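You operate a simulated robot arm through the tools that you are given. There is no shell and no other tool.

The job below is to be done with a simulated robot arm. You get a single attempt, and the scene is never put back.

JOB
Switch machine D's tripped breaker back on and prove it with one jog.
Fine: isolator off before the door opens, on again only with the door shut; the yellow button jogs. Where these are worked on the way, their far stop is far enough and under half their travel is too little: red isolator.

Only the result counts: the job must be done as asked and must still hold three seconds after the hand-in. Knocking over, shifting, dropping, spilling or breaking anything else fails it.

ROBOT AND FRAMES
A 6-joint arm with a two-finger gripper, fixed in place. Base frame: the origin is on the floor under the middle of its stand, x ahead of it, y to its left, z up. Units: mm, rad, N and s.
It reaches about 1572 mm from its shoulder. Its first joint turns from -2.897 to 2.897 rad. Payload 2.45 kg.
The TCP is the grasp point between the finger pads, 20 mm short of the fingertips. In the tool frame z runs along the fingers and y along their closing line. The gripper opens to 140 mm; its body begins 168 mm behind the TCP.
Orientation is told as [roll, pitch, yaw] about the base's x, y, z axes, in that order, counted from this pose: with the fingers straight down and closing along the base's y, the tool's x points along the base's -x, its y along +y and its z along -z.

CONTROLS
- The arm moves only by the tool servo_tool. Its argument "steps" is a list of rows, each a list of 2 entries, a list of its own where there are three numbers: the shift along the tool's x, y, z in mm, then the turn, a rotation vector about the tool's x, y, z in rad. In form: [[[x, y, z], [rx, ry, rz]], ...]. A call has 1 to 20 rows; each row shifts and turns the commanded pose from where the row before left it, along the tool's axes as they then stand. "gripper" is the closure in counts, from 0 (fully open) to 255 (shut), set as the call begins (left out, the last holds). Each row takes 0.2 s and may step no farther than 50 mm and 0.15 rad from the row before; otherwise, or with a gripper value out of range, the whole call is refused. Where a pose cannot be reached the arm comes as near as it can. A force on the tool above 70 N (or 10 N above the force at the start of the call, whichever is more), or a blocked arm, ends the call early, and 0.2 s more pass. The fingers move at their own pace (about 45 mm/s each) and stop on an object; they squeeze with about 41 N. The grip force told is the motor's: it shows also when the fingers shut on nothing. Time passes only in rows, and 0.2 s behind the last, so rows that do not move let the fingers close. It gives the time, the measured TCP pose, the force on the tool (base axes), the opening and the grip force at its end, in the units of the frame above (readings bear some noise), with the torque about the TCP (base axes, N m) and any sound that the robot's microphone picked up, and new pictures: "views" is both (left out), scene, wrist or none.
- Cameras (640 x 400 px; columns grow to the right, rows downward): "scene" is fixed at [400.7, -652.7, 1277.7]; the picture's right is [0.86, -0.51, 0.00], its down [-0.16, -0.27, -0.95] and it looks along [0.49, 0.82, -0.31] (base axes); focal length 335 px, centre (320, 200). "wrist" rides on the gripper at [78, 11, -209] in the tool frame; the picture's right is [-0.14, 0.99, 0.00], its down [-0.92, -0.13, -0.37] and it looks along [-0.37, -0.05, 0.93] (tool axes); focal length 280 px, centre (320, 200). There is no depth. A picture from a camera that has moved, and an enlarged one, comes with that camera's place and axes in the base frame and with its lens.
- close_up(camera, box): a new picture of the part [left, top, right, bottom] of that camera's present view, enlarged. It takes no simulated time.
- close_job(): hands the job in; it is judged then, once.

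Nothing tells you positions but the pictures and the camera data. Unless the task says otherwise, let go and move clear before handing in.

The tools are called after "Call:" by a JSON object that holds its "op" and its "data". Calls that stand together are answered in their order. servo_tool: Moves the arm, as the interface text tells. Its arguments: {"type":"object","properties":{"steps":{"type":"array"},"gripper":{"type":"number"},"views":{"type":"string","enum":["both","scene","wrist","none"]}},"required":["steps"]} The other tools are called the same way: close_up (camera, box) takes an enlarged picture of a part of a camera's view; close_job () hands the job in.

At the start:

```text
clock: 0.0
tcp_pos: [641.7, 268.9, 1256.5]
ee_rot: [0.0, 0.0, 0.001]
wrist_force: [-0.4, 0.6, 0.8]
torque: [-0.02, -0.02, -0.01]
gripper_width: 140.2
finger_force: 0.1
```

scene: 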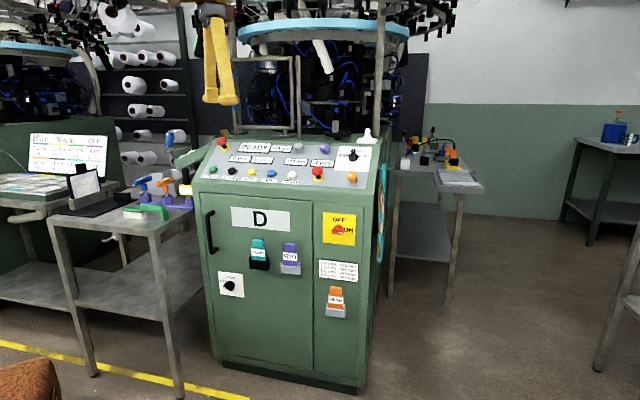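
wrist: 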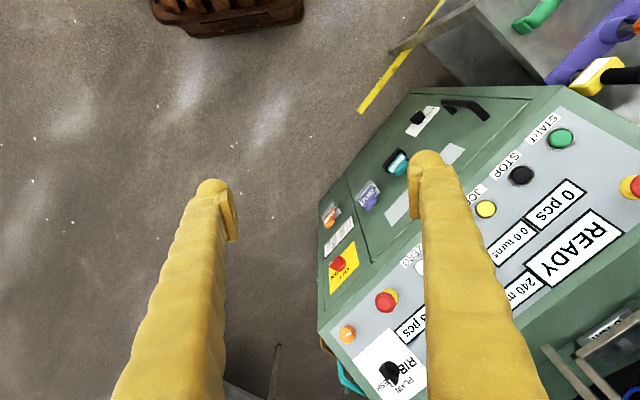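

I see machine D, a green cabinet with a sloped control panel, a door with a handle at left, and a red isolator on a yellow plate at right. I'll start with enlarged views to identify each element.

Call:
{"op": "close_up", "data": {"camera": "scene", "box": [190, 120, 400, 250]}}

Call:
{"op": "close_up", "data": {"camera": "scene", "box": [190, 200, 390, 325]}}

Call:
{"op": "close_up", "data": {"camera": "wrist", "box": [310, 80, 640, 290]}}

Call:
{"op": "close_up", "data": {"camera": "scene", "box": [300, 200, 380, 250]}}

```text
3.05 times, centred on (295, 185) of scene
camera zoom: at [400.7, -652.7, 1277.7], right [0.86, -0.51, 0.0], down [-0.16, -0.27, -0.95], along [0.49, 0.82, -0.31], focal length 1022 px, centre (396, 246)
```

zoom: 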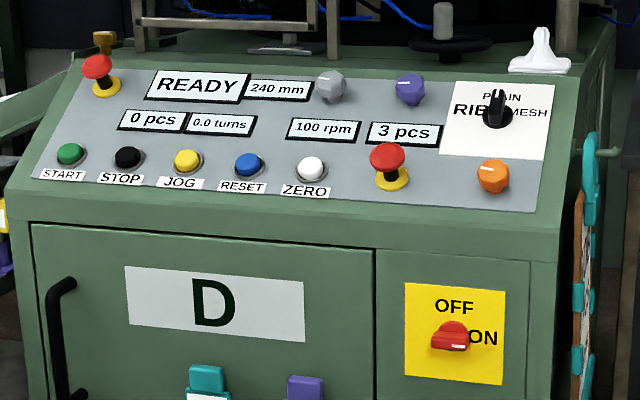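

```text
3.20 times, centred on (290, 262) of scene
camera zoom: at [400.7, -652.7, 1277.7], right [0.86, -0.51, 0.0], down [-0.16, -0.27, -0.95], along [0.49, 0.82, -0.31], focal length 1073 px, centre (416, 0)
```

zoom: 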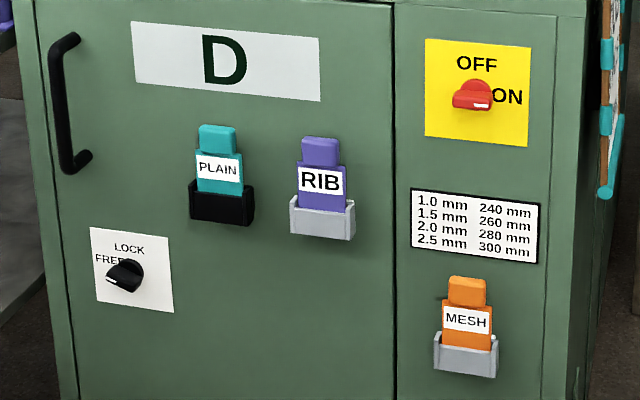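

```text
1.90 times, centred on (475, 185) of wrist
camera zoom: at [563.9, 280.9, 1462.1], right [0.14, 0.99, 0.0], down [0.92, -0.13, 0.37], along [0.37, -0.05, -0.93], focal length 534 px, centre (25, 229)
```

zoom: 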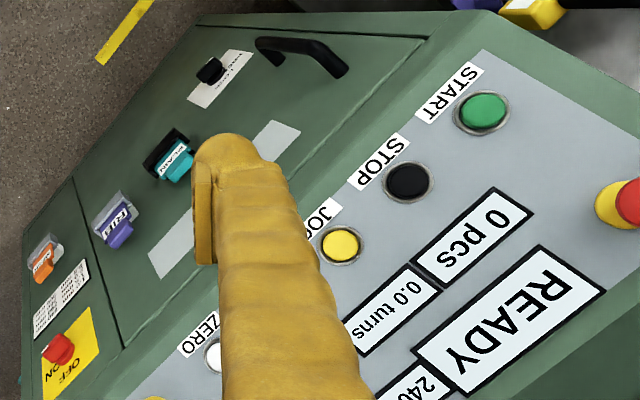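

```text
8.00 times, centred on (340, 225) of scene
camera zoom: at [400.7, -652.7, 1277.7], right [0.86, -0.51, 0.0], down [-0.16, -0.27, -0.95], along [0.49, 0.82, -0.31], focal length 2683 px, centre (160, 0)
```

zoom: 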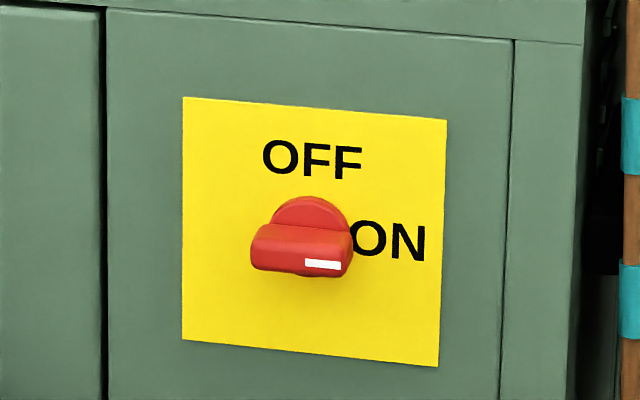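

Machine D's face looks to be about 940 mm ahead of the base, at a heading of roughly 42°. The isolator is near (1027, 270, 795), JOG near (823, 568, 975) and the door handle near (677, 653, 800). I'll turn the tool in free space so the wrist camera faces the machine right side up.

Call:
{"op": "servo_tool", "data": {"steps": [[[0, 0, 0], [0, 0, 0.15]], [[0, 0, 0], [0, 0, 0.15]], [[0, 0, 0], [0, 0, 0.15]], [[0, 0, 0], [0, 0, 0.15]], [[0, 0, 0], [0, 0, 0.15]], [[0, 0, 0], [0, 0, 0.15]], [[0, 0, 0], [0, 0, 0.15]], [[0, 0, 0], [0, 0, 0.15]]], "gripper": 0, "views": "both"}}

Call:
{"op": "close_up", "data": {"camera": "scene", "box": [210, 260, 260, 300]}}

```text
clock: 1.8
tcp_pos: [641.7, 269.4, 1254.9]
ee_rot: [-0.001, 0.0, -1.201]
wrist_force: [0.2, -0.4, -0.8]
torque: [0.01, -0.01, -0.02]
gripper_width: 140.2
finger_force: 0.1
camera wrist: at [623.4, 346.6, 1461.7], right [0.97, 0.23, 0.0], down [0.21, -0.9, 0.37], along [0.09, -0.36, -0.93], focal length 280 px, centre (320, 200)
```

scene: 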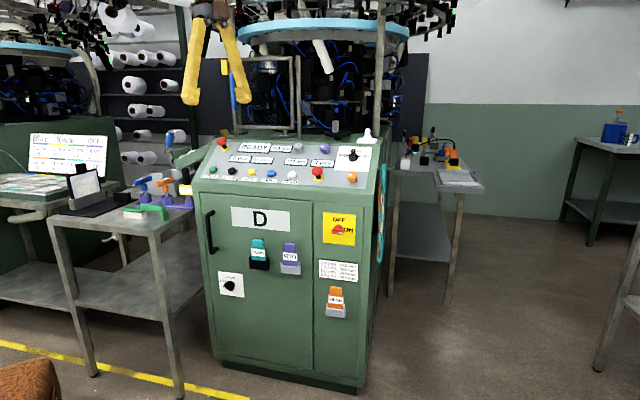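
wrist: 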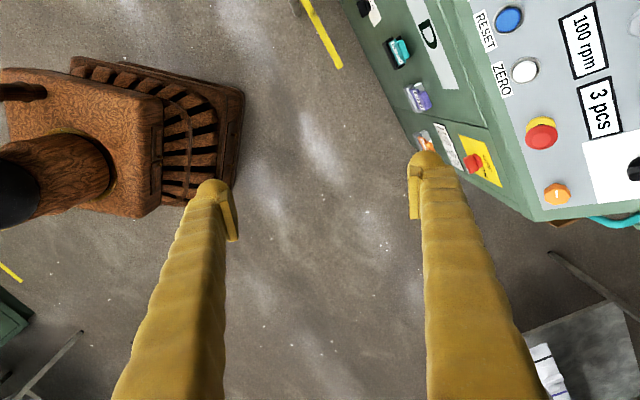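

```text
10.00 times, centred on (235, 280) of scene
camera zoom: at [400.7, -652.7, 1277.7], right [0.86, -0.51, 0.0], down [-0.16, -0.27, -0.95], along [0.49, 0.82, -0.31], focal length 3354 px, centre (1170, -600)
```

zoom: 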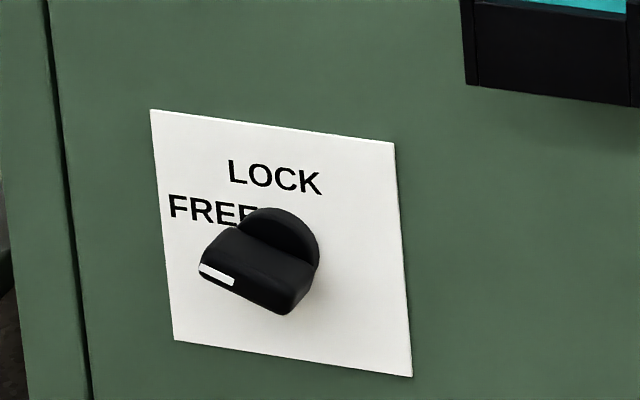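

The lock knob reads FREE. I'll finish the yaw turn and then pitch the fingers toward the horizontal.

Call:
{"op": "servo_tool", "data": {"steps": [[[0, 0, 0], [0, 0, 0.15]], [[0, 0, 0], [0, 0, 0.15]], [[0, 0, 0], [0, 0, 0.15]], [[0, 0, 0], [0, 0, 0.15]], [[0, 0, 0], [0, 0, 0.15]], [[0, 0, 0], [0, 0, 0.15]], [[0, 0, 0], [0, 0, 0.15]], [[0, 0, 0], [0, 0, 0.149]]], "views": "wrist"}}

```text
clock: 3.6
tcp_pos: [640.0, 271.3, 1254.3]
ee_rot: [0.0, 0.001, -2.4]
wrist_force: [0.4, -0.1, -0.5]
torque: [-0.01, 0.02, 0.01]
gripper_width: 139.8
finger_force: 0.2
camera wrist: at [707.1, 314.9, 1461.9], right [0.57, -0.82, 0.0], down [-0.77, -0.53, 0.37], along [-0.3, -0.21, -0.93], focal length 280 px, centre (320, 200)
```

wrist: 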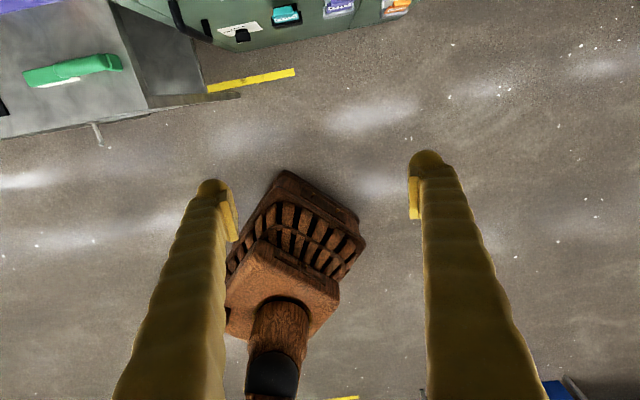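

The tool yaw now matches the machine's face. Next I'll pitch the fingers up until they point at the face.

Call:
{"op": "servo_tool", "data": {"steps": [[[0, 0, 0], [0, 0.15, 0]], [[0, 0, 0], [0, 0.15, 0]], [[0, 0, 0], [0, 0.15, 0]], [[0, 0, 0], [0, 0.15, 0]], [[0, 0, 0], [0, 0.15, 0]], [[0, 0, 0], [0, 0.15, 0]], [[0, 0, 0], [0, 0.15, 0]]], "views": "both"}}

```text
clock: 5.2
tcp_pos: [643.1, 270.4, 1253.7]
ee_rot: [0.001, 1.048, -2.394]
wrist_force: [-0.6, 0.5, -0.4]
torque: [-0.05, 0.07, -0.01]
gripper_width: 140.0
finger_force: 0.0
camera wrist: at [544.6, 165.6, 1424.2], right [0.62, -0.78, -0.12], down [-0.66, -0.43, -0.61], along [0.43, 0.46, -0.78], focal length 280 px, centre (320, 200)
```

scene: 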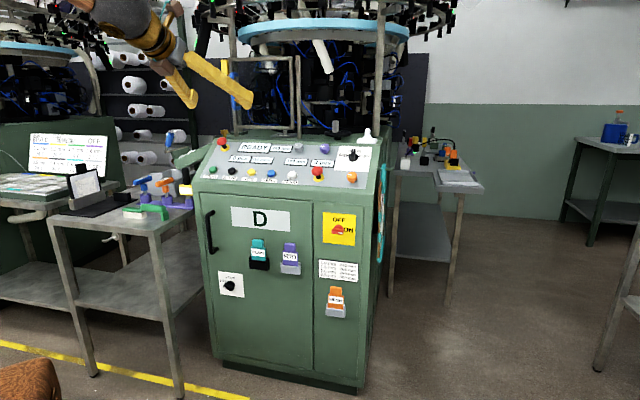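
wrist: 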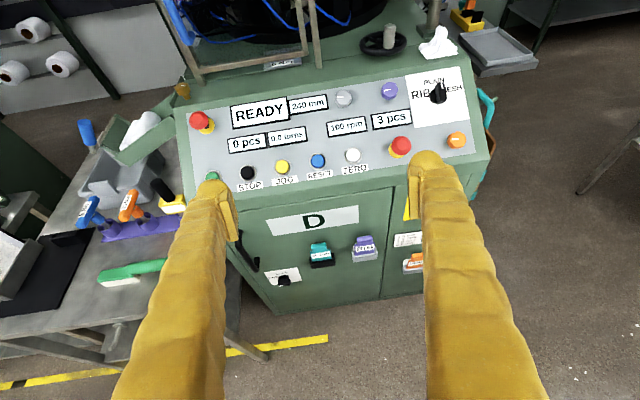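

The camera now faces the machine right side up. I'll finish pitching to horizontal and lower the tool to about z = 900 for a square-on view.

Call:
{"op": "servo_tool", "data": {"steps": [[[0, 0, 0], [0, 0.15, 0]], [[0, 0, 0], [0, 0.15, 0]], [[0, 0, 0], [0, 0.15, 0]], [[0, 0, 0], [0, 0.073, 0]], [[-50, 0, 0], [0, 0, 0]], [[-50, 0, 0], [0, 0, 0]], [[-50, 0, 0], [0, 0, 0]], [[-50, 0, 0], [0, 0, 0]], [[-50, 0, 0], [0, 0, 0]]], "views": "both"}}

```text
clock: 7.2
tcp_pos: [713.0, 278.4, 1036.6]
ee_rot: [2.808, 1.57, 0.412]
wrist_force: [-0.3, -0.1, -0.3]
torque: [0.01, -0.03, -0.03]
gripper_width: 139.8
finger_force: 0.0
out of reach, approached as far as the arm can: row 6, 7, 8, 9
camera wrist: at [567.0, 128.9, 1113.3], right [0.67, -0.73, -0.14], down [-0.36, -0.16, -0.92], along [0.65, 0.67, -0.36], focal length 280 px, centre (320, 200)
```

scene: 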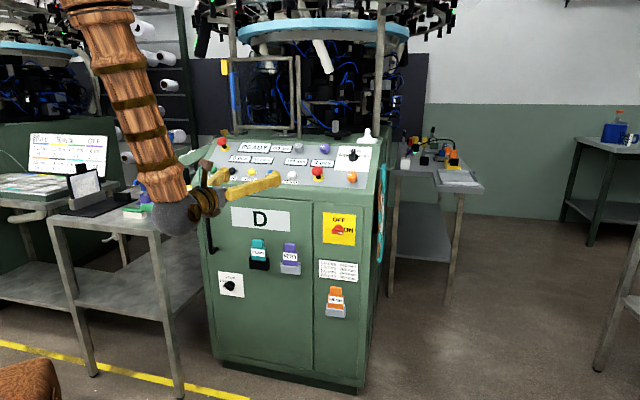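
wrist: 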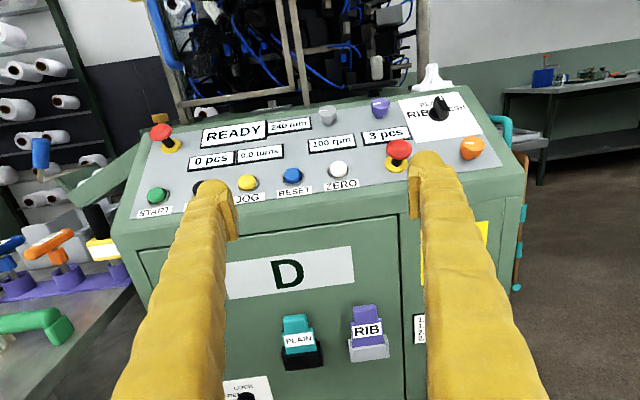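

The arm couldn't hold that pose so close to its base and drifted forward. I'll send small forward steps to see where the commanded pose stands.

Call:
{"op": "servo_tool", "data": {"steps": [[[0, 0, 20], [0, 0, 0]], [[0, 0, 20], [0, 0, 0]]], "views": "none"}}

```text
clock: 7.8
tcp_pos: [742.3, 306.9, 1036.3]
ee_rot: [-2.821, 1.569, 1.065]
wrist_force: [0.0, -0.1, 0.6]
torque: [0.01, -0.01, 0.02]
gripper_width: 140.0
finger_force: 0.0
```

The commanded pose follows the achieved one. I'll go down now, keeping about 750 mm out, to see the door and isolator.

Call:
{"op": "servo_tool", "data": {"steps": [[[-40, 0, 0], [0, 0, 0]], [[-40, 0, 0], [0, 0, 0]], [[-40, 0, 0], [0, 0, 0]], [[-40, 0, 0], [0, 0, 0]]], "views": "both"}}

```text
clock: 8.8
tcp_pos: [743.5, 306.1, 875.1]
ee_rot: [-3.099, 1.569, 0.789]
wrist_force: [-0.1, -0.2, 0.0]
torque: [0.02, -0.01, 0.02]
gripper_width: 140.0
finger_force: 0.1
camera wrist: at [597.6, 155.8, 951.0], right [0.67, -0.73, -0.14], down [-0.36, -0.15, -0.92], along [0.65, 0.67, -0.36], focal length 280 px, centre (320, 200)
```

scene: 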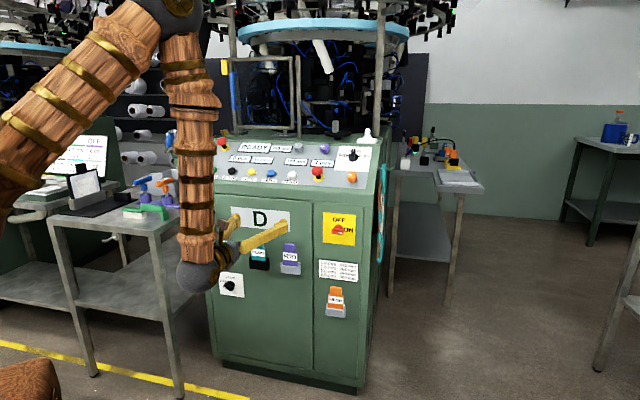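
wrist: 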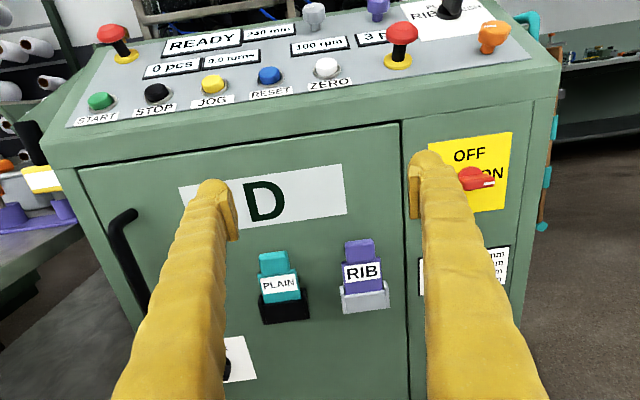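

I have a good view of the whole front. I'll enlarge both cameras' views of the isolator, handle and JOG to triangulate them accurately.

Call:
{"op": "close_up", "data": {"camera": "wrist", "box": [400, 110, 560, 210]}}

Call:
{"op": "close_up", "data": {"camera": "wrist", "box": [60, 60, 380, 260]}}

Call:
{"op": "close_up", "data": {"camera": "scene", "box": [300, 200, 380, 250]}}

Call:
{"op": "close_up", "data": {"camera": "scene", "box": [200, 130, 296, 190]}}

```text
4.00 times, centred on (480, 160) of wrist
camera zoom: at [597.6, 155.8, 951.0], right [0.67, -0.73, -0.14], down [-0.36, -0.15, -0.92], along [0.65, 0.67, -0.36], focal length 1122 px, centre (-320, 360)
```

zoom: 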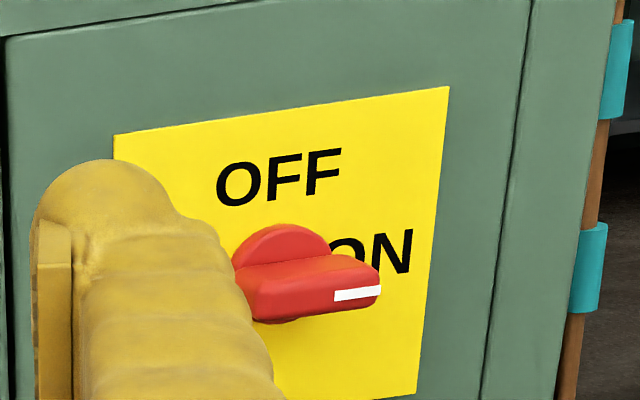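

```text
2.00 times, centred on (220, 160) of wrist
camera zoom: at [597.6, 155.8, 951.0], right [0.67, -0.73, -0.14], down [-0.36, -0.15, -0.92], along [0.65, 0.67, -0.36], focal length 561 px, centre (520, 280)
```

zoom: 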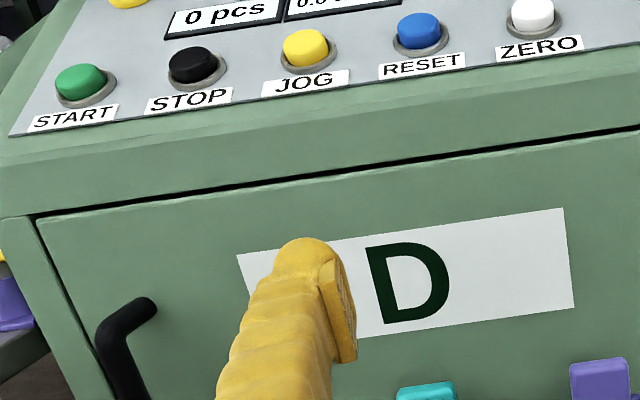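

```text
8.00 times, centred on (340, 225) of scene
camera zoom: at [400.7, -652.7, 1277.7], right [0.86, -0.51, 0.0], down [-0.16, -0.27, -0.95], along [0.49, 0.82, -0.31], focal length 2683 px, centre (160, 0)
```

zoom: 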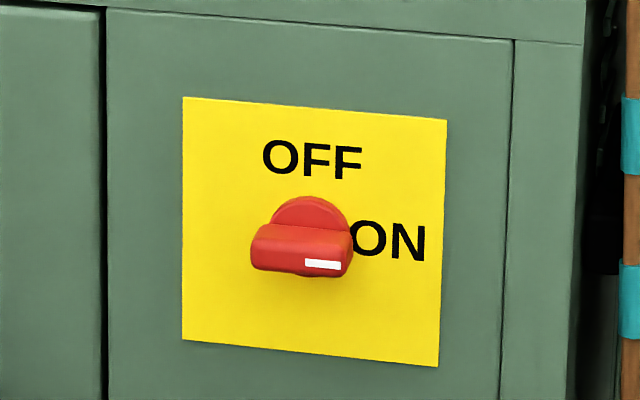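

```text
6.67 times, centred on (248, 160) of scene
camera zoom: at [400.7, -652.7, 1277.7], right [0.86, -0.51, 0.0], down [-0.16, -0.27, -0.95], along [0.49, 0.82, -0.31], focal length 2236 px, centre (800, 467)
```

zoom: 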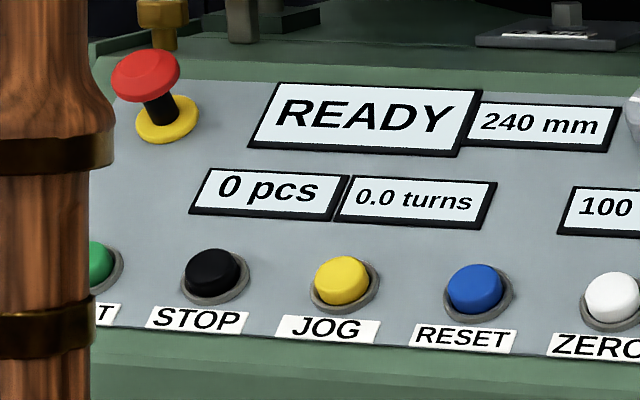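

The yellow plate is about 120 mm square, centred near u = 498 mm along the face and z = 796 mm. The knob bar lies horizontal (ON) and sticks out about 34 mm. I'll move in front of it, roll the gripper 90° so it closes vertically, and part-close the fingers.

Call:
{"op": "servo_tool", "data": {"steps": [[[-16, 44, 15], [0, 0, 0]], [[-16, 44, 15], [0, 0, 0]], [[-16, 44, 15], [0, 0, 0]], [[-16, 44, 15], [0, 0, 0]], [[-15, 42, 15], [0, 0, 0]], [[0, 0, 0], [0, 0, 0.15]], [[0, 0, 0], [0, 0, 0.15]], [[0, 0, 0], [0, 0, 0.15]], [[0, 0, 0], [0, 0, 0.15]], [[0, 0, 0], [0, 0, 0.15]], [[0, 0, 0], [0, 0, 0.15]], [[0, 0, 0], [0, 0, 0.15]], [[0, 0, 0], [0, 0, 0.15]], [[0, 0, 0], [0, 0, 0.15]], [[0, 0, 0], [0, 0, 0.15]], [[0, 0, 0], [0, 0, 0.071]]], "gripper": 140, "views": "both"}}

```text
clock: 12.2
tcp_pos: [947.3, 197.9, 797.2]
ee_rot: [-1.572, -0.002, 2.316]
wrist_force: [0.4, -0.1, -0.9]
torque: [0.0, 0.01, 0.0]
gripper_width: 63.0
finger_force: 0.1
camera wrist: at [846.8, -1.4, 782.9], right [-0.09, 0.1, -0.99], down [-0.9, 0.43, 0.13], along [0.44, 0.9, 0.05], focal length 280 px, centre (320, 200)
```

scene: 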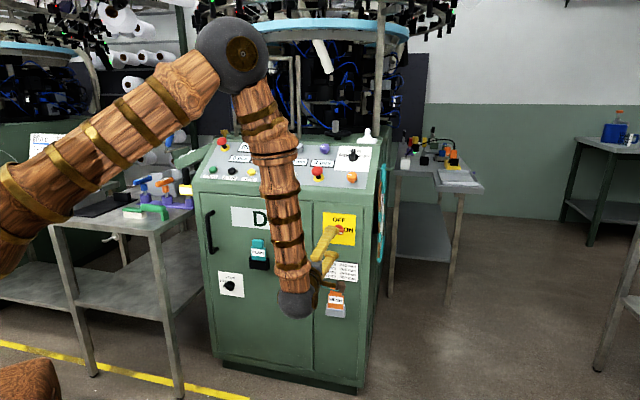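
wrist: 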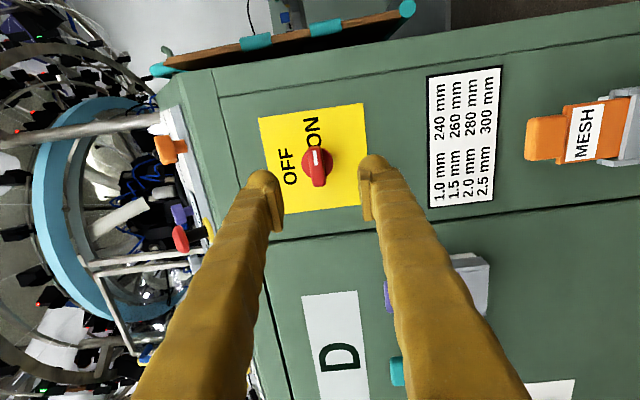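

The bar sits between the open fingers. I'll zoom in to check centring before approaching.

Call:
{"op": "close_up", "data": {"camera": "wrist", "box": [240, 90, 400, 230]}}

Call:
{"op": "close_up", "data": {"camera": "scene", "box": [290, 200, 380, 290]}}

```text
2.86 times, centred on (320, 160) of wrist
camera zoom: at [846.8, -1.4, 782.9], right [-0.09, 0.1, -0.99], down [-0.9, 0.43, 0.13], along [0.44, 0.9, 0.05], focal length 801 px, centre (320, 314)
```

zoom: 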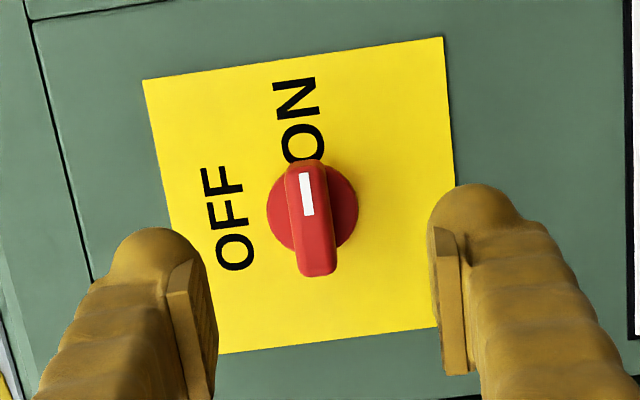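

```text
4.44 times, centred on (335, 245) of scene
camera zoom: at [400.7, -652.7, 1277.7], right [0.86, -0.51, 0.0], down [-0.16, -0.27, -0.95], along [0.49, 0.82, -0.31], focal length 1491 px, centre (253, 0)
```

zoom: 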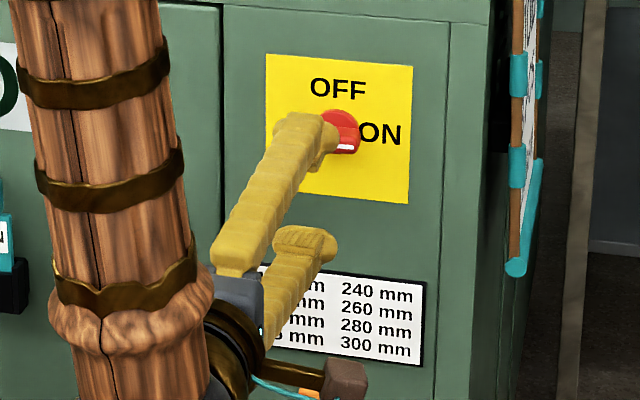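

The bar is about 3 mm above and 2 mm left of the tool axis. I'll correct for that, advance so the fingertips straddle the bar, and then close.

Call:
{"op": "servo_tool", "data": {"steps": [[[-2, -2.5, 20], [0, 0, 0]], [[0, 0, 20], [0, 0, 0]], [[0, 0, 20], [0, 0, 0]], [[0, 0, 12], [0, 0, 0]], [[0, 0, 10], [0, 0, 0]]], "views": "wrist"}}

Call:
{"op": "close_up", "data": {"camera": "wrist", "box": [240, 90, 400, 230]}}

Call:
{"op": "close_up", "data": {"camera": "scene", "box": [290, 200, 370, 260]}}

```text
clock: 13.4
tcp_pos: [1005.4, 256.3, 799.4]
ee_rot: [-1.572, 0.0, 2.315]
wrist_force: [-1.0, 0.9, -0.1]
torque: [0.03, 0.0, 0.02]
gripper_width: 62.9
finger_force: 0.1
camera wrist: at [904.6, 56.6, 786.1], right [-0.09, 0.1, -0.99], down [-0.9, 0.43, 0.13], along [0.44, 0.9, 0.05], focal length 280 px, centre (320, 200)
```

wrist: 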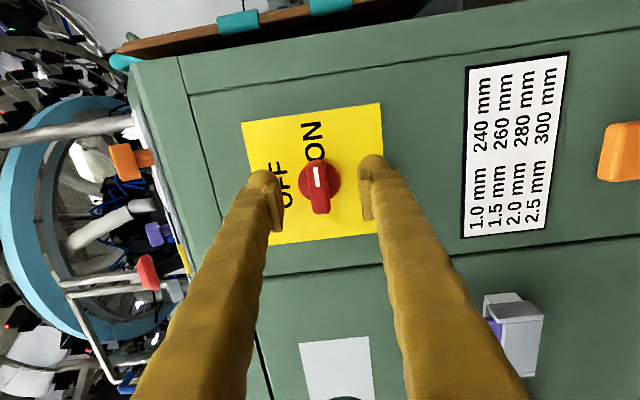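

```text
2.86 times, centred on (320, 160) of wrist
camera zoom: at [904.6, 56.6, 786.1], right [-0.09, 0.1, -0.99], down [-0.9, 0.43, 0.13], along [0.44, 0.9, 0.05], focal length 801 px, centre (320, 314)
```

zoom: 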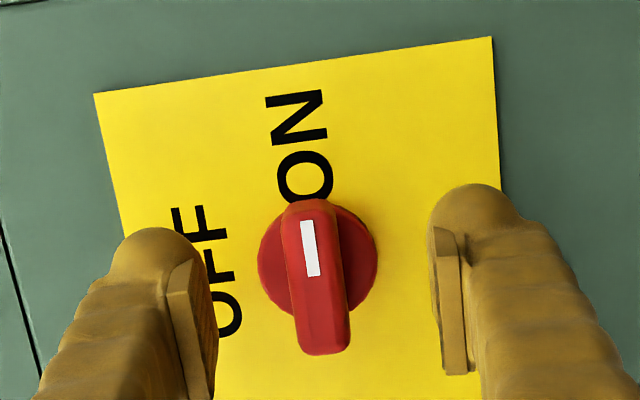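

```text
6.67 times, centred on (330, 230) of scene
camera zoom: at [400.7, -652.7, 1277.7], right [0.86, -0.51, 0.0], down [-0.16, -0.27, -0.95], along [0.49, 0.82, -0.31], focal length 2236 px, centre (253, 0)
```

zoom: 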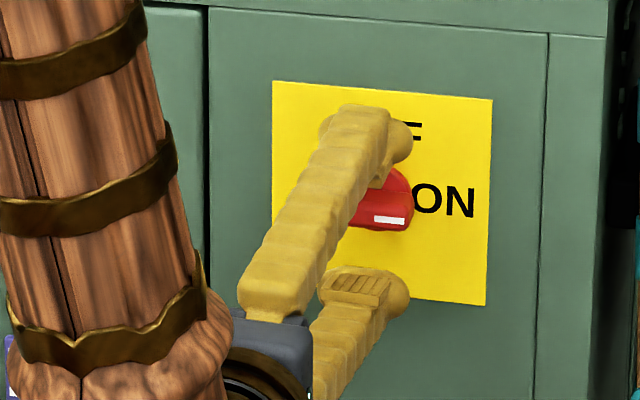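

The fingertips now straddle the bar. I'll shift 3 mm right and 3 mm deeper, then close on it.

Call:
{"op": "servo_tool", "data": {"steps": [[[3, -1, 3], [0, 0, 0]]], "views": "none"}}

Call:
{"op": "servo_tool", "data": {"steps": [[[0, 0, 0], [0, 0, 0]], [[0, 0, 0], [0, 0, 0]], [[0, 0, 0], [0, 0, 0]], [[0, 0, 0], [0, 0, 0]], [[0, 0, 0], [0, 0, 0]]], "gripper": 255, "views": "wrist"}}

Call:
{"op": "close_up", "data": {"camera": "wrist", "box": [240, 90, 400, 230]}}

```text
clock: 13.8
tcp_pos: [1008.8, 255.0, 798.8]
ee_rot: [-1.572, 0.0, 2.316]
wrist_force: [0.2, 0.2, 0.7]
torque: [0.04, -0.02, 0.01]
gripper_width: 63.0
finger_force: 0.1
```

```text
clock: 15.0
tcp_pos: [1010.3, 254.8, 800.4]
ee_rot: [-1.573, 0.001, 2.317]
wrist_force: [3.1, 0.7, -3.0]
torque: [-0.04, -0.03, -0.04]
gripper_width: 15.0
finger_force: 40.6
camera wrist: at [909.0, 55.7, 786.8], right [-0.09, 0.1, -0.99], down [-0.9, 0.43, 0.13], along [0.44, 0.9, 0.05], focal length 280 px, centre (320, 200)
```

wrist: 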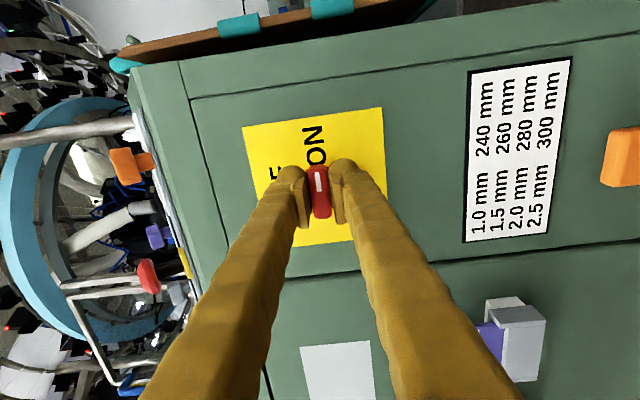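

```text
2.86 times, centred on (320, 160) of wrist
camera zoom: at [909.0, 55.7, 786.8], right [-0.09, 0.1, -0.99], down [-0.9, 0.43, 0.13], along [0.44, 0.9, 0.05], focal length 801 px, centre (320, 314)
```

zoom: 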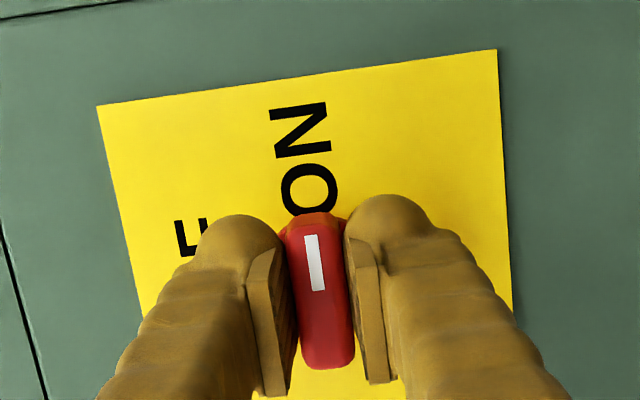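

The bar is gripped with a 15 mm opening. I'll now turn it anticlockwise toward OFF, which is negative about tool z, starting with half the travel.

Call:
{"op": "servo_tool", "data": {"steps": [[[0, 0, 0], [0, 0, -0.12]], [[0, 0, 0], [0, 0, -0.12]], [[0, 0, 0], [0, 0, -0.12]], [[0, 0, 0], [0, 0, -0.12]], [[0, 0, 0], [0, 0, -0.12]], [[0, 0, 0], [0, 0, -0.12]]], "views": "wrist"}}

```text
clock: 16.4
tcp_pos: [1008.4, 254.8, 801.0]
ee_rot: [-1.575, 0.726, 2.315]
wrist_force: [-26.7, -2.6, 21.4]
torque: [0.37, -0.26, 0.02]
gripper_width: 15.2
finger_force: 41.5
camera wrist: at [900.6, 65.0, 842.1], right [0.38, -0.4, -0.83], down [-0.8, 0.32, -0.52], along [0.47, 0.86, -0.2], focal length 280 px, centre (320, 200)
```

wrist: 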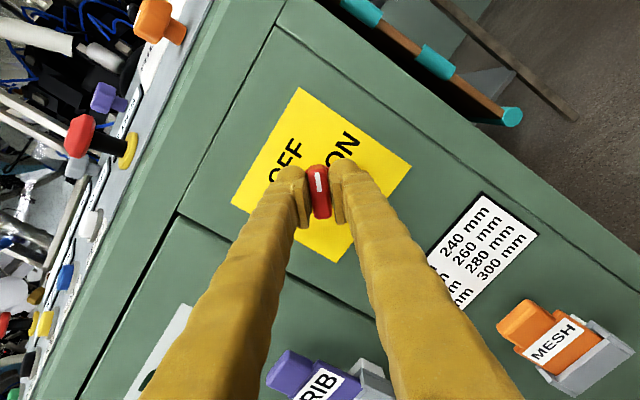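

The knob is following, with a side load along the closing line. I'll relieve that by a couple of millimetres while finishing the turn.

Call:
{"op": "servo_tool", "data": {"steps": [[[0, -2, -1], [0, 0, -0.1]], [[0, -0.5, 0], [0, 0, -0.12]], [[0, 0, 0], [0, 0, -0.12]], [[0, 0, 0], [0, 0, -0.12]], [[0, 0, 0], [0, 0, -0.12]]], "views": "wrist"}}

```text
clock: 17.6
tcp_pos: [1008.4, 255.5, 802.2]
ee_rot: [-1.581, 1.303, 2.305]
wrist_force: [16.8, 14.8, 9.6]
torque: [0.29, -0.32, -0.06]
gripper_width: 15.0
finger_force: 40.3
camera wrist: at [875.9, 90.9, 871.6], right [0.62, -0.67, -0.39], down [-0.52, 0.02, -0.85], along [0.59, 0.74, -0.34], focal length 280 px, centre (320, 200)
```

wrist: 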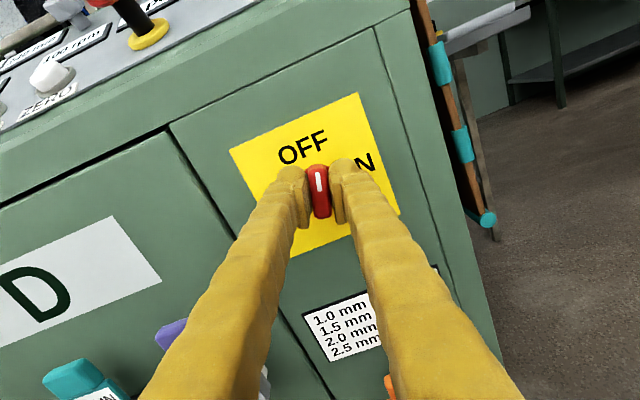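

It's most of the way round. I'll continue to the far stop.

Call:
{"op": "servo_tool", "data": {"steps": [[[0, 0, 0], [0, 0, -0.1]], [[0, 0, 0], [0, 0, -0.1]], [[0, 0, 0], [0, 0, -0.07]], [[0, 0, 0], [0, 0, -0.05]]], "views": "wrist"}}

```text
clock: 18.6
tcp_pos: [1007.0, 255.6, 802.0]
ee_rot: [1.608, 1.52, -0.789]
wrist_force: [-10.2, 5.5, 10.3]
torque: [0.57, 0.34, 0.21]
gripper_width: 14.9
finger_force: 41.4
camera wrist: at [859.0, 108.9, 877.8], right [0.68, -0.73, -0.09], down [-0.32, -0.19, -0.93], along [0.66, 0.65, -0.37], focal length 280 px, centre (320, 200)
```

wrist: 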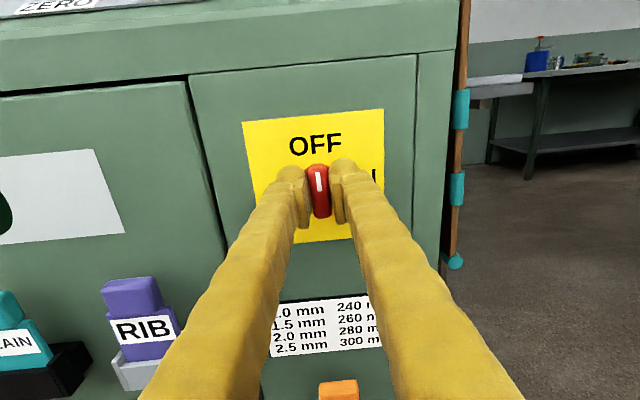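

The pointer is at OFF. I'll release and back straight out to confirm.

Call:
{"op": "servo_tool", "data": {"steps": [[[0, 0, 0], [0, 0, 0]], [[0, 0, 0], [0, 0, 0]], [[0, 0, 0], [0, 0, 0]], [[0, 0, -25], [0, 0, 0]], [[0, 0, -30], [0, 0, 0]], [[0, 0, -35], [0, 0, 0]]], "gripper": 150, "views": "wrist"}}

Call:
{"op": "close_up", "data": {"camera": "wrist", "box": [240, 90, 400, 230]}}

```text
clock: 20.0
tcp_pos: [940.6, 192.1, 800.5]
ee_rot: [1.624, 1.522, -0.774]
wrist_force: [0.6, -0.6, -0.2]
torque: [0.01, 0.02, -0.03]
gripper_width: 57.5
finger_force: 0.0
camera wrist: at [792.4, 46.5, 877.1], right [0.68, -0.73, -0.09], down [-0.32, -0.19, -0.93], along [0.66, 0.65, -0.36], focal length 280 px, centre (320, 200)
```

wrist: 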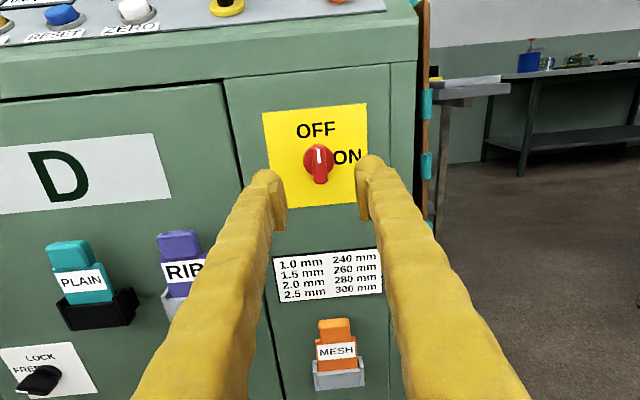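

```text
2.86 times, centred on (320, 160) of wrist
camera zoom: at [792.4, 46.5, 877.1], right [0.68, -0.73, -0.09], down [-0.32, -0.19, -0.93], along [0.66, 0.65, -0.36], focal length 801 px, centre (320, 314)
```

zoom: 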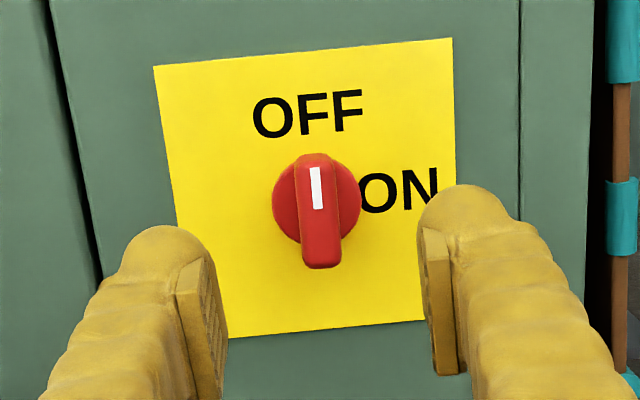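

The isolator is OFF. The handle bar should be near u = -22, z = 650–810, standing about 46 mm off the door. I'll level the tool and traverse left, well clear of the face, to line up with it.

Call:
{"op": "servo_tool", "data": {"steps": [[[0, 0, -5], [0, 0, 0.05]], [[-6, -47, 0], [0, 0, 0]], [[-6, -47, 0], [0, 0, 0]], [[-6, -47, 0], [0, 0, 0]], [[-6, -47, 0], [0, 0, 0]], [[-6, -47, 0], [0, 0, 0]], [[-6, -47, 0], [0, 0, 0]], [[-6, -47, 0], [0, 0, 0]], [[-6, -47, 0], [0, 0, 0]], [[-6, -47, 0], [0, 0, 0]]], "gripper": 130, "views": "both"}}

```text
clock: 22.2
tcp_pos: [668.0, 464.8, 744.7]
ee_rot: [3.066, 1.566, 0.708]
wrist_force: [0.6, 0.5, -0.5]
torque: [-0.03, 0.01, -0.03]
gripper_width: 68.4
finger_force: 0.0
out of reach, approached as far as the arm can: row 9, 10
camera wrist: at [528.1, 309.0, 820.5], right [0.7, -0.7, -0.14], down [-0.35, -0.17, -0.92], along [0.62, 0.69, -0.36], focal length 280 px, centre (320, 200)
```

scene: 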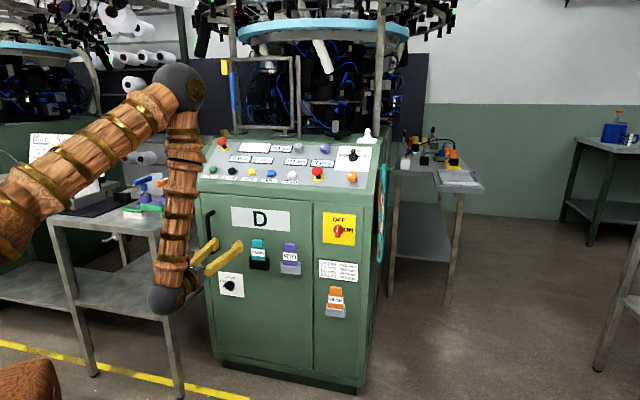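
wrist: 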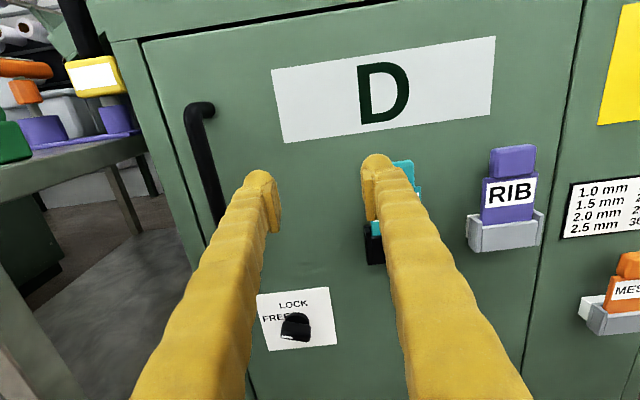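

The isolator-off has blanked the displays. The arm can't fold closer with the tool horizontal, so I'll tilt the fingers about 40° downward, which gives more room for pulling the door. I'll do that here, in free space.

Call:
{"op": "servo_tool", "data": {"steps": [[[0, 0, 0], [-0.037, 0, 0]], [[0, 0, 0], [0, -0.14, 0]], [[0, 0, 0], [0, -0.14, 0]], [[0, 0, 0], [0, -0.14, 0]], [[0, 0, 0], [0, -0.14, 0]], [[0, 0, 0], [0, -0.14, 0]]], "views": "wrist"}}

```text
clock: 23.6
tcp_pos: [674.5, 456.1, 746.2]
ee_rot: [0.004, 0.874, -2.358]
wrist_force: [0.2, 1.2, 0.5]
torque: [0.02, -0.01, 0.02]
gripper_width: 68.7
finger_force: 0.0
out of reach, approached as far as the arm can: row 1, 3, 4
camera wrist: at [603.6, 370.8, 937.6], right [0.64, -0.76, -0.1], down [-0.71, -0.53, -0.47], along [0.3, 0.37, -0.88], focal length 280 px, centre (320, 200)
```

wrist: 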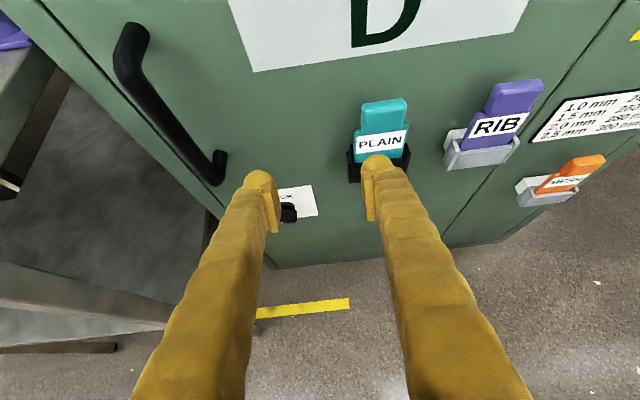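

The tool is tilted about 40° down and the handle is clear in view. I'll zoom in on it from both cameras to locate the bar precisely.

Call:
{"op": "close_up", "data": {"camera": "wrist", "box": [90, 0, 290, 200]}}

Call:
{"op": "close_up", "data": {"camera": "scene", "box": [190, 195, 250, 265]}}

```text
2.00 times, centred on (190, 100) of wrist
camera zoom: at [603.6, 370.8, 937.6], right [0.64, -0.76, -0.1], down [-0.71, -0.53, -0.47], along [0.3, 0.37, -0.88], focal length 561 px, centre (580, 400)
```

zoom: 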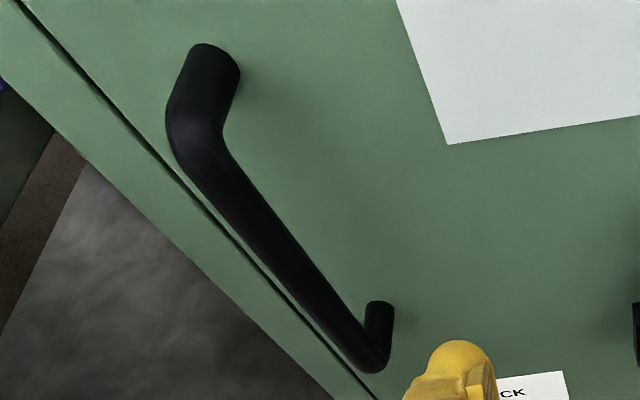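

```text
5.71 times, centred on (220, 230) of scene
camera zoom: at [400.7, -652.7, 1277.7], right [0.86, -0.51, 0.0], down [-0.16, -0.27, -0.95], along [0.49, 0.82, -0.31], focal length 1917 px, centre (891, 29)
```

zoom: 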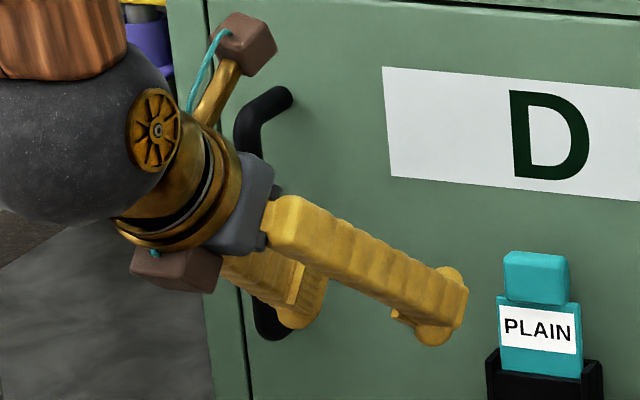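

The bar is at about u = -26, d = 907, z = 640–800. I'll correct the yaw and move to a pre-grasp point about 88 mm back along the tool axis.

Call:
{"op": "servo_tool", "data": {"steps": [[[15, -37, -2], [-0.0284, 0, 0.0237]], [[15, -37, -2], [0, 0, 0]], [[15.5, -37, -2], [0, 0, 0]], [[15.5, -37.5, -2], [0, 0, 0]]], "views": "both"}}

Call:
{"op": "close_up", "data": {"camera": "wrist", "box": [200, 60, 440, 220]}}

```text
clock: 24.6
tcp_pos: [651.4, 533.9, 822.1]
ee_rot: [-0.067, 0.861, -2.393]
wrist_force: [1.0, -1.1, -0.1]
torque: [-0.03, -0.01, -0.02]
gripper_width: 68.7
finger_force: 0.1
out of reach, approached as far as the arm can: row 1, 2, 3, 4
camera wrist: at [591.0, 442.7, 1015.2], right [0.64, -0.75, -0.15], down [-0.72, -0.53, -0.45], along [0.26, 0.4, -0.88], focal length 280 px, centre (320, 200)
```

scene: 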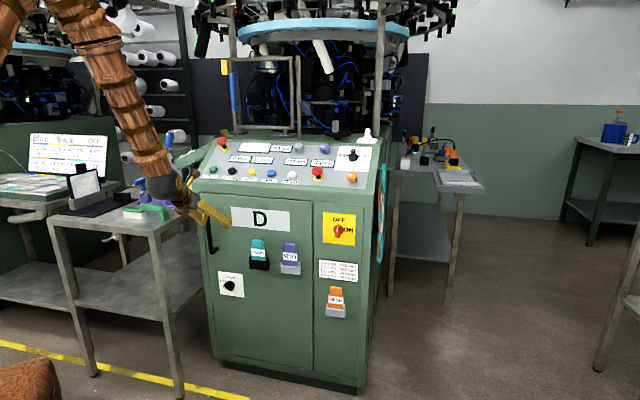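
wrist: 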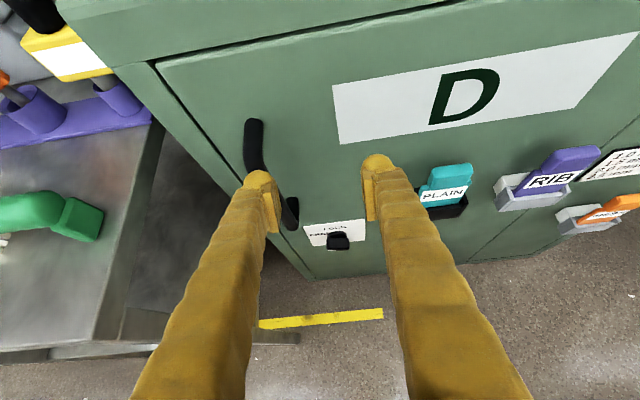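

```text
2.50 times, centred on (320, 140) of wrist
camera zoom: at [591.0, 442.7, 1015.2], right [0.64, -0.75, -0.15], down [-0.72, -0.53, -0.45], along [0.26, 0.4, -0.88], focal length 701 px, centre (320, 350)
```

zoom: 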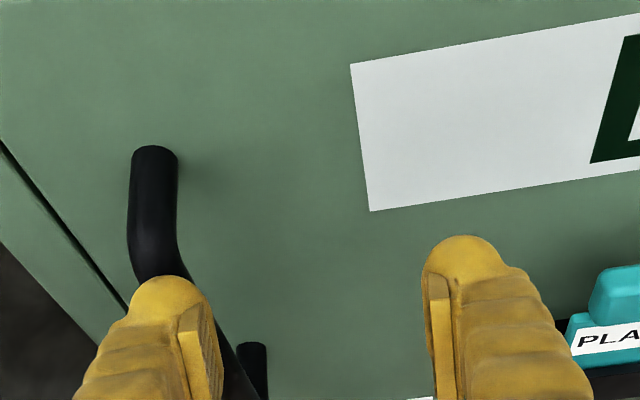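

A forearm-roll limit seems to be stopping the tool from pointing straight along the arm here. Turning the tool about 18° to the left keeps it in range, and that also follows the door's swing. I'll reorient and move to a new pre-grasp pose.

Call:
{"op": "servo_tool", "data": {"steps": [[[0, 0, 0], [0.0853, 0.0025, -0.1008]], [[0, 0, 0], [0.0853, 0.0025, -0.1008]], [[-4.5, -26, 0], [0, 0, 0]], [[-4.5, -26, 0], [0, 0, 0]], [[0, 0, 17], [0, 0, 0]]], "views": "both"}}

Call:
{"op": "close_up", "data": {"camera": "wrist", "box": [200, 60, 440, 220]}}

```text
clock: 25.8
tcp_pos: [609.5, 562.9, 803.2]
ee_rot: [0.02, 0.875, -2.082]
wrist_force: [0.0, 0.6, 0.1]
torque: [0.01, -0.02, 0.01]
gripper_width: 68.7
finger_force: 0.0
camera wrist: at [562.6, 464.6, 996.5], right [0.81, -0.58, -0.09], down [-0.55, -0.69, -0.47], along [0.21, 0.43, -0.88], focal length 280 px, centre (320, 200)
```

scene: 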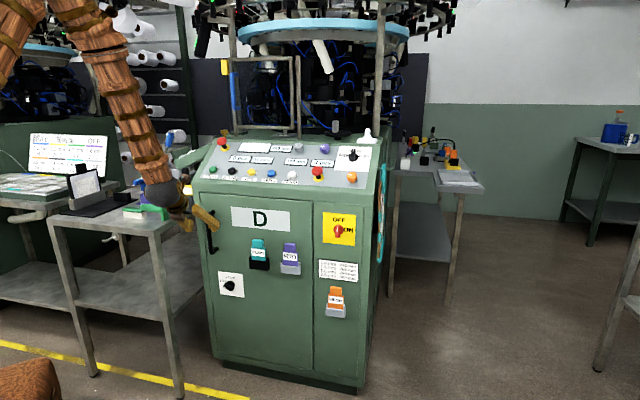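
wrist: 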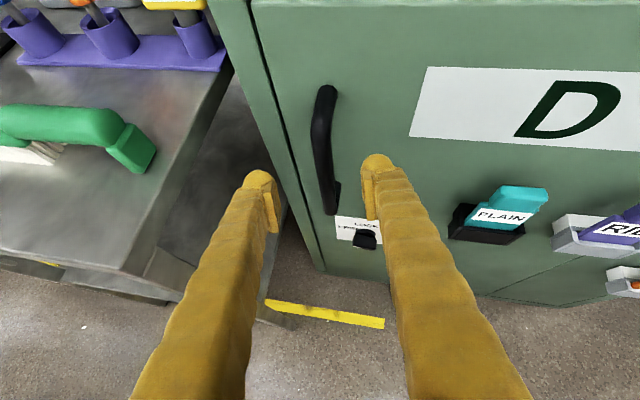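

```text
2.50 times, centred on (320, 140) of wrist
camera zoom: at [562.6, 464.6, 996.5], right [0.81, -0.58, -0.09], down [-0.55, -0.69, -0.47], along [0.21, 0.43, -0.88], focal length 701 px, centre (320, 350)
```

zoom: 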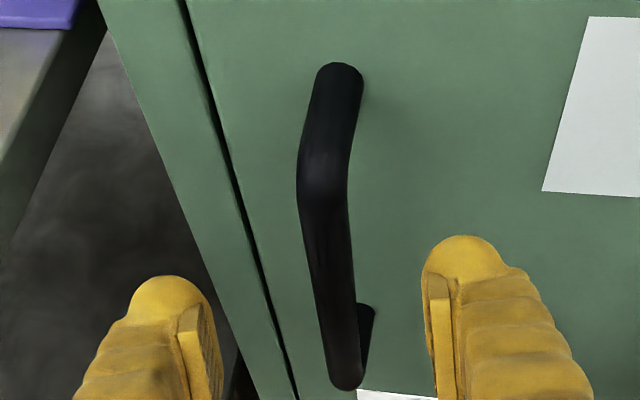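

The handle is centred between the fingers to within about 3 mm, and the left finger clears the table by about 65 mm. I'll advance along the tool axis to straddle the bar.

Call:
{"op": "servo_tool", "data": {"steps": [[[0, 3, 25], [0, 0, 0]], [[0, 0, 25], [0, 0, 0]], [[0, 0, 25], [0, 0, 0]], [[0, 0, 15], [0, 0, 0]], [[0, 0, 10], [0, 0, 0]]], "views": "wrist"}}

Call:
{"op": "close_up", "data": {"camera": "wrist", "box": [200, 60, 440, 220]}}

Call:
{"op": "close_up", "data": {"camera": "scene", "box": [170, 180, 270, 280]}}

```text
clock: 26.8
tcp_pos: [646.4, 617.5, 746.9]
ee_rot: [0.018, 0.865, -2.086]
wrist_force: [-3.6, -4.0, -2.5]
torque: [0.02, 0.1, -0.15]
gripper_width: 67.5
finger_force: 0.0
stopped in row 5: the force on the tool passed its limit at 86 N (the readings are from after the stop); the commanded pose is now the measured one
camera wrist: at [599.3, 519.1, 938.4], right [0.81, -0.58, -0.09], down [-0.55, -0.7, -0.47], along [0.2, 0.43, -0.88], focal length 280 px, centre (320, 200)
```

wrist: 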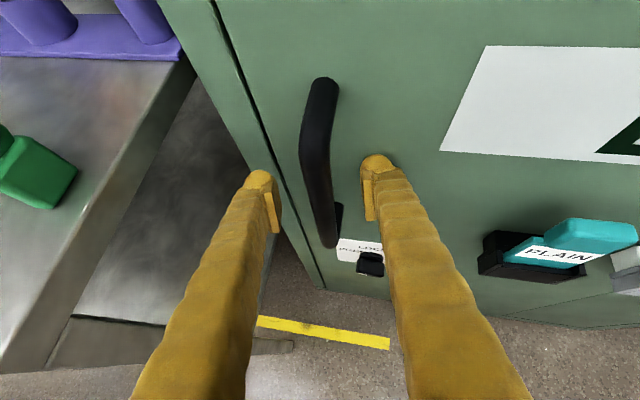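

```text
2.50 times, centred on (320, 140) of wrist
camera zoom: at [599.3, 519.1, 938.4], right [0.81, -0.58, -0.09], down [-0.55, -0.7, -0.47], along [0.2, 0.43, -0.88], focal length 701 px, centre (320, 350)
```

zoom: 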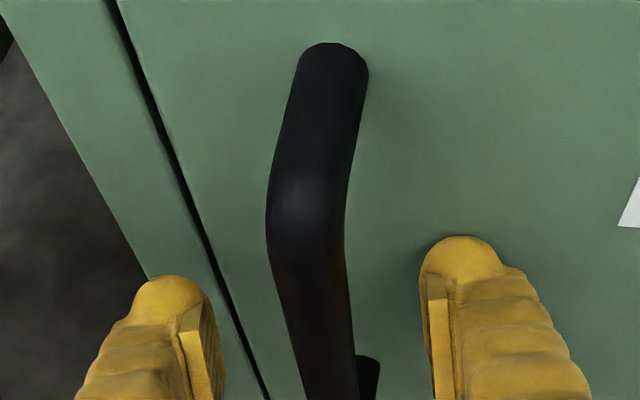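

```text
4.00 times, centred on (220, 230) of scene
camera zoom: at [400.7, -652.7, 1277.7], right [0.86, -0.51, 0.0], down [-0.16, -0.27, -0.95], along [0.49, 0.82, -0.31], focal length 1342 px, centre (720, 80)
```

zoom: 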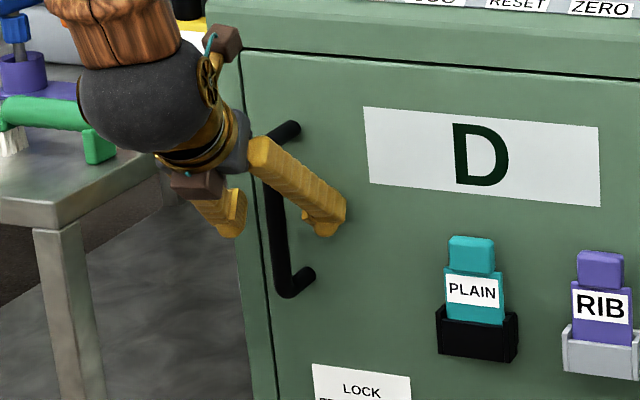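

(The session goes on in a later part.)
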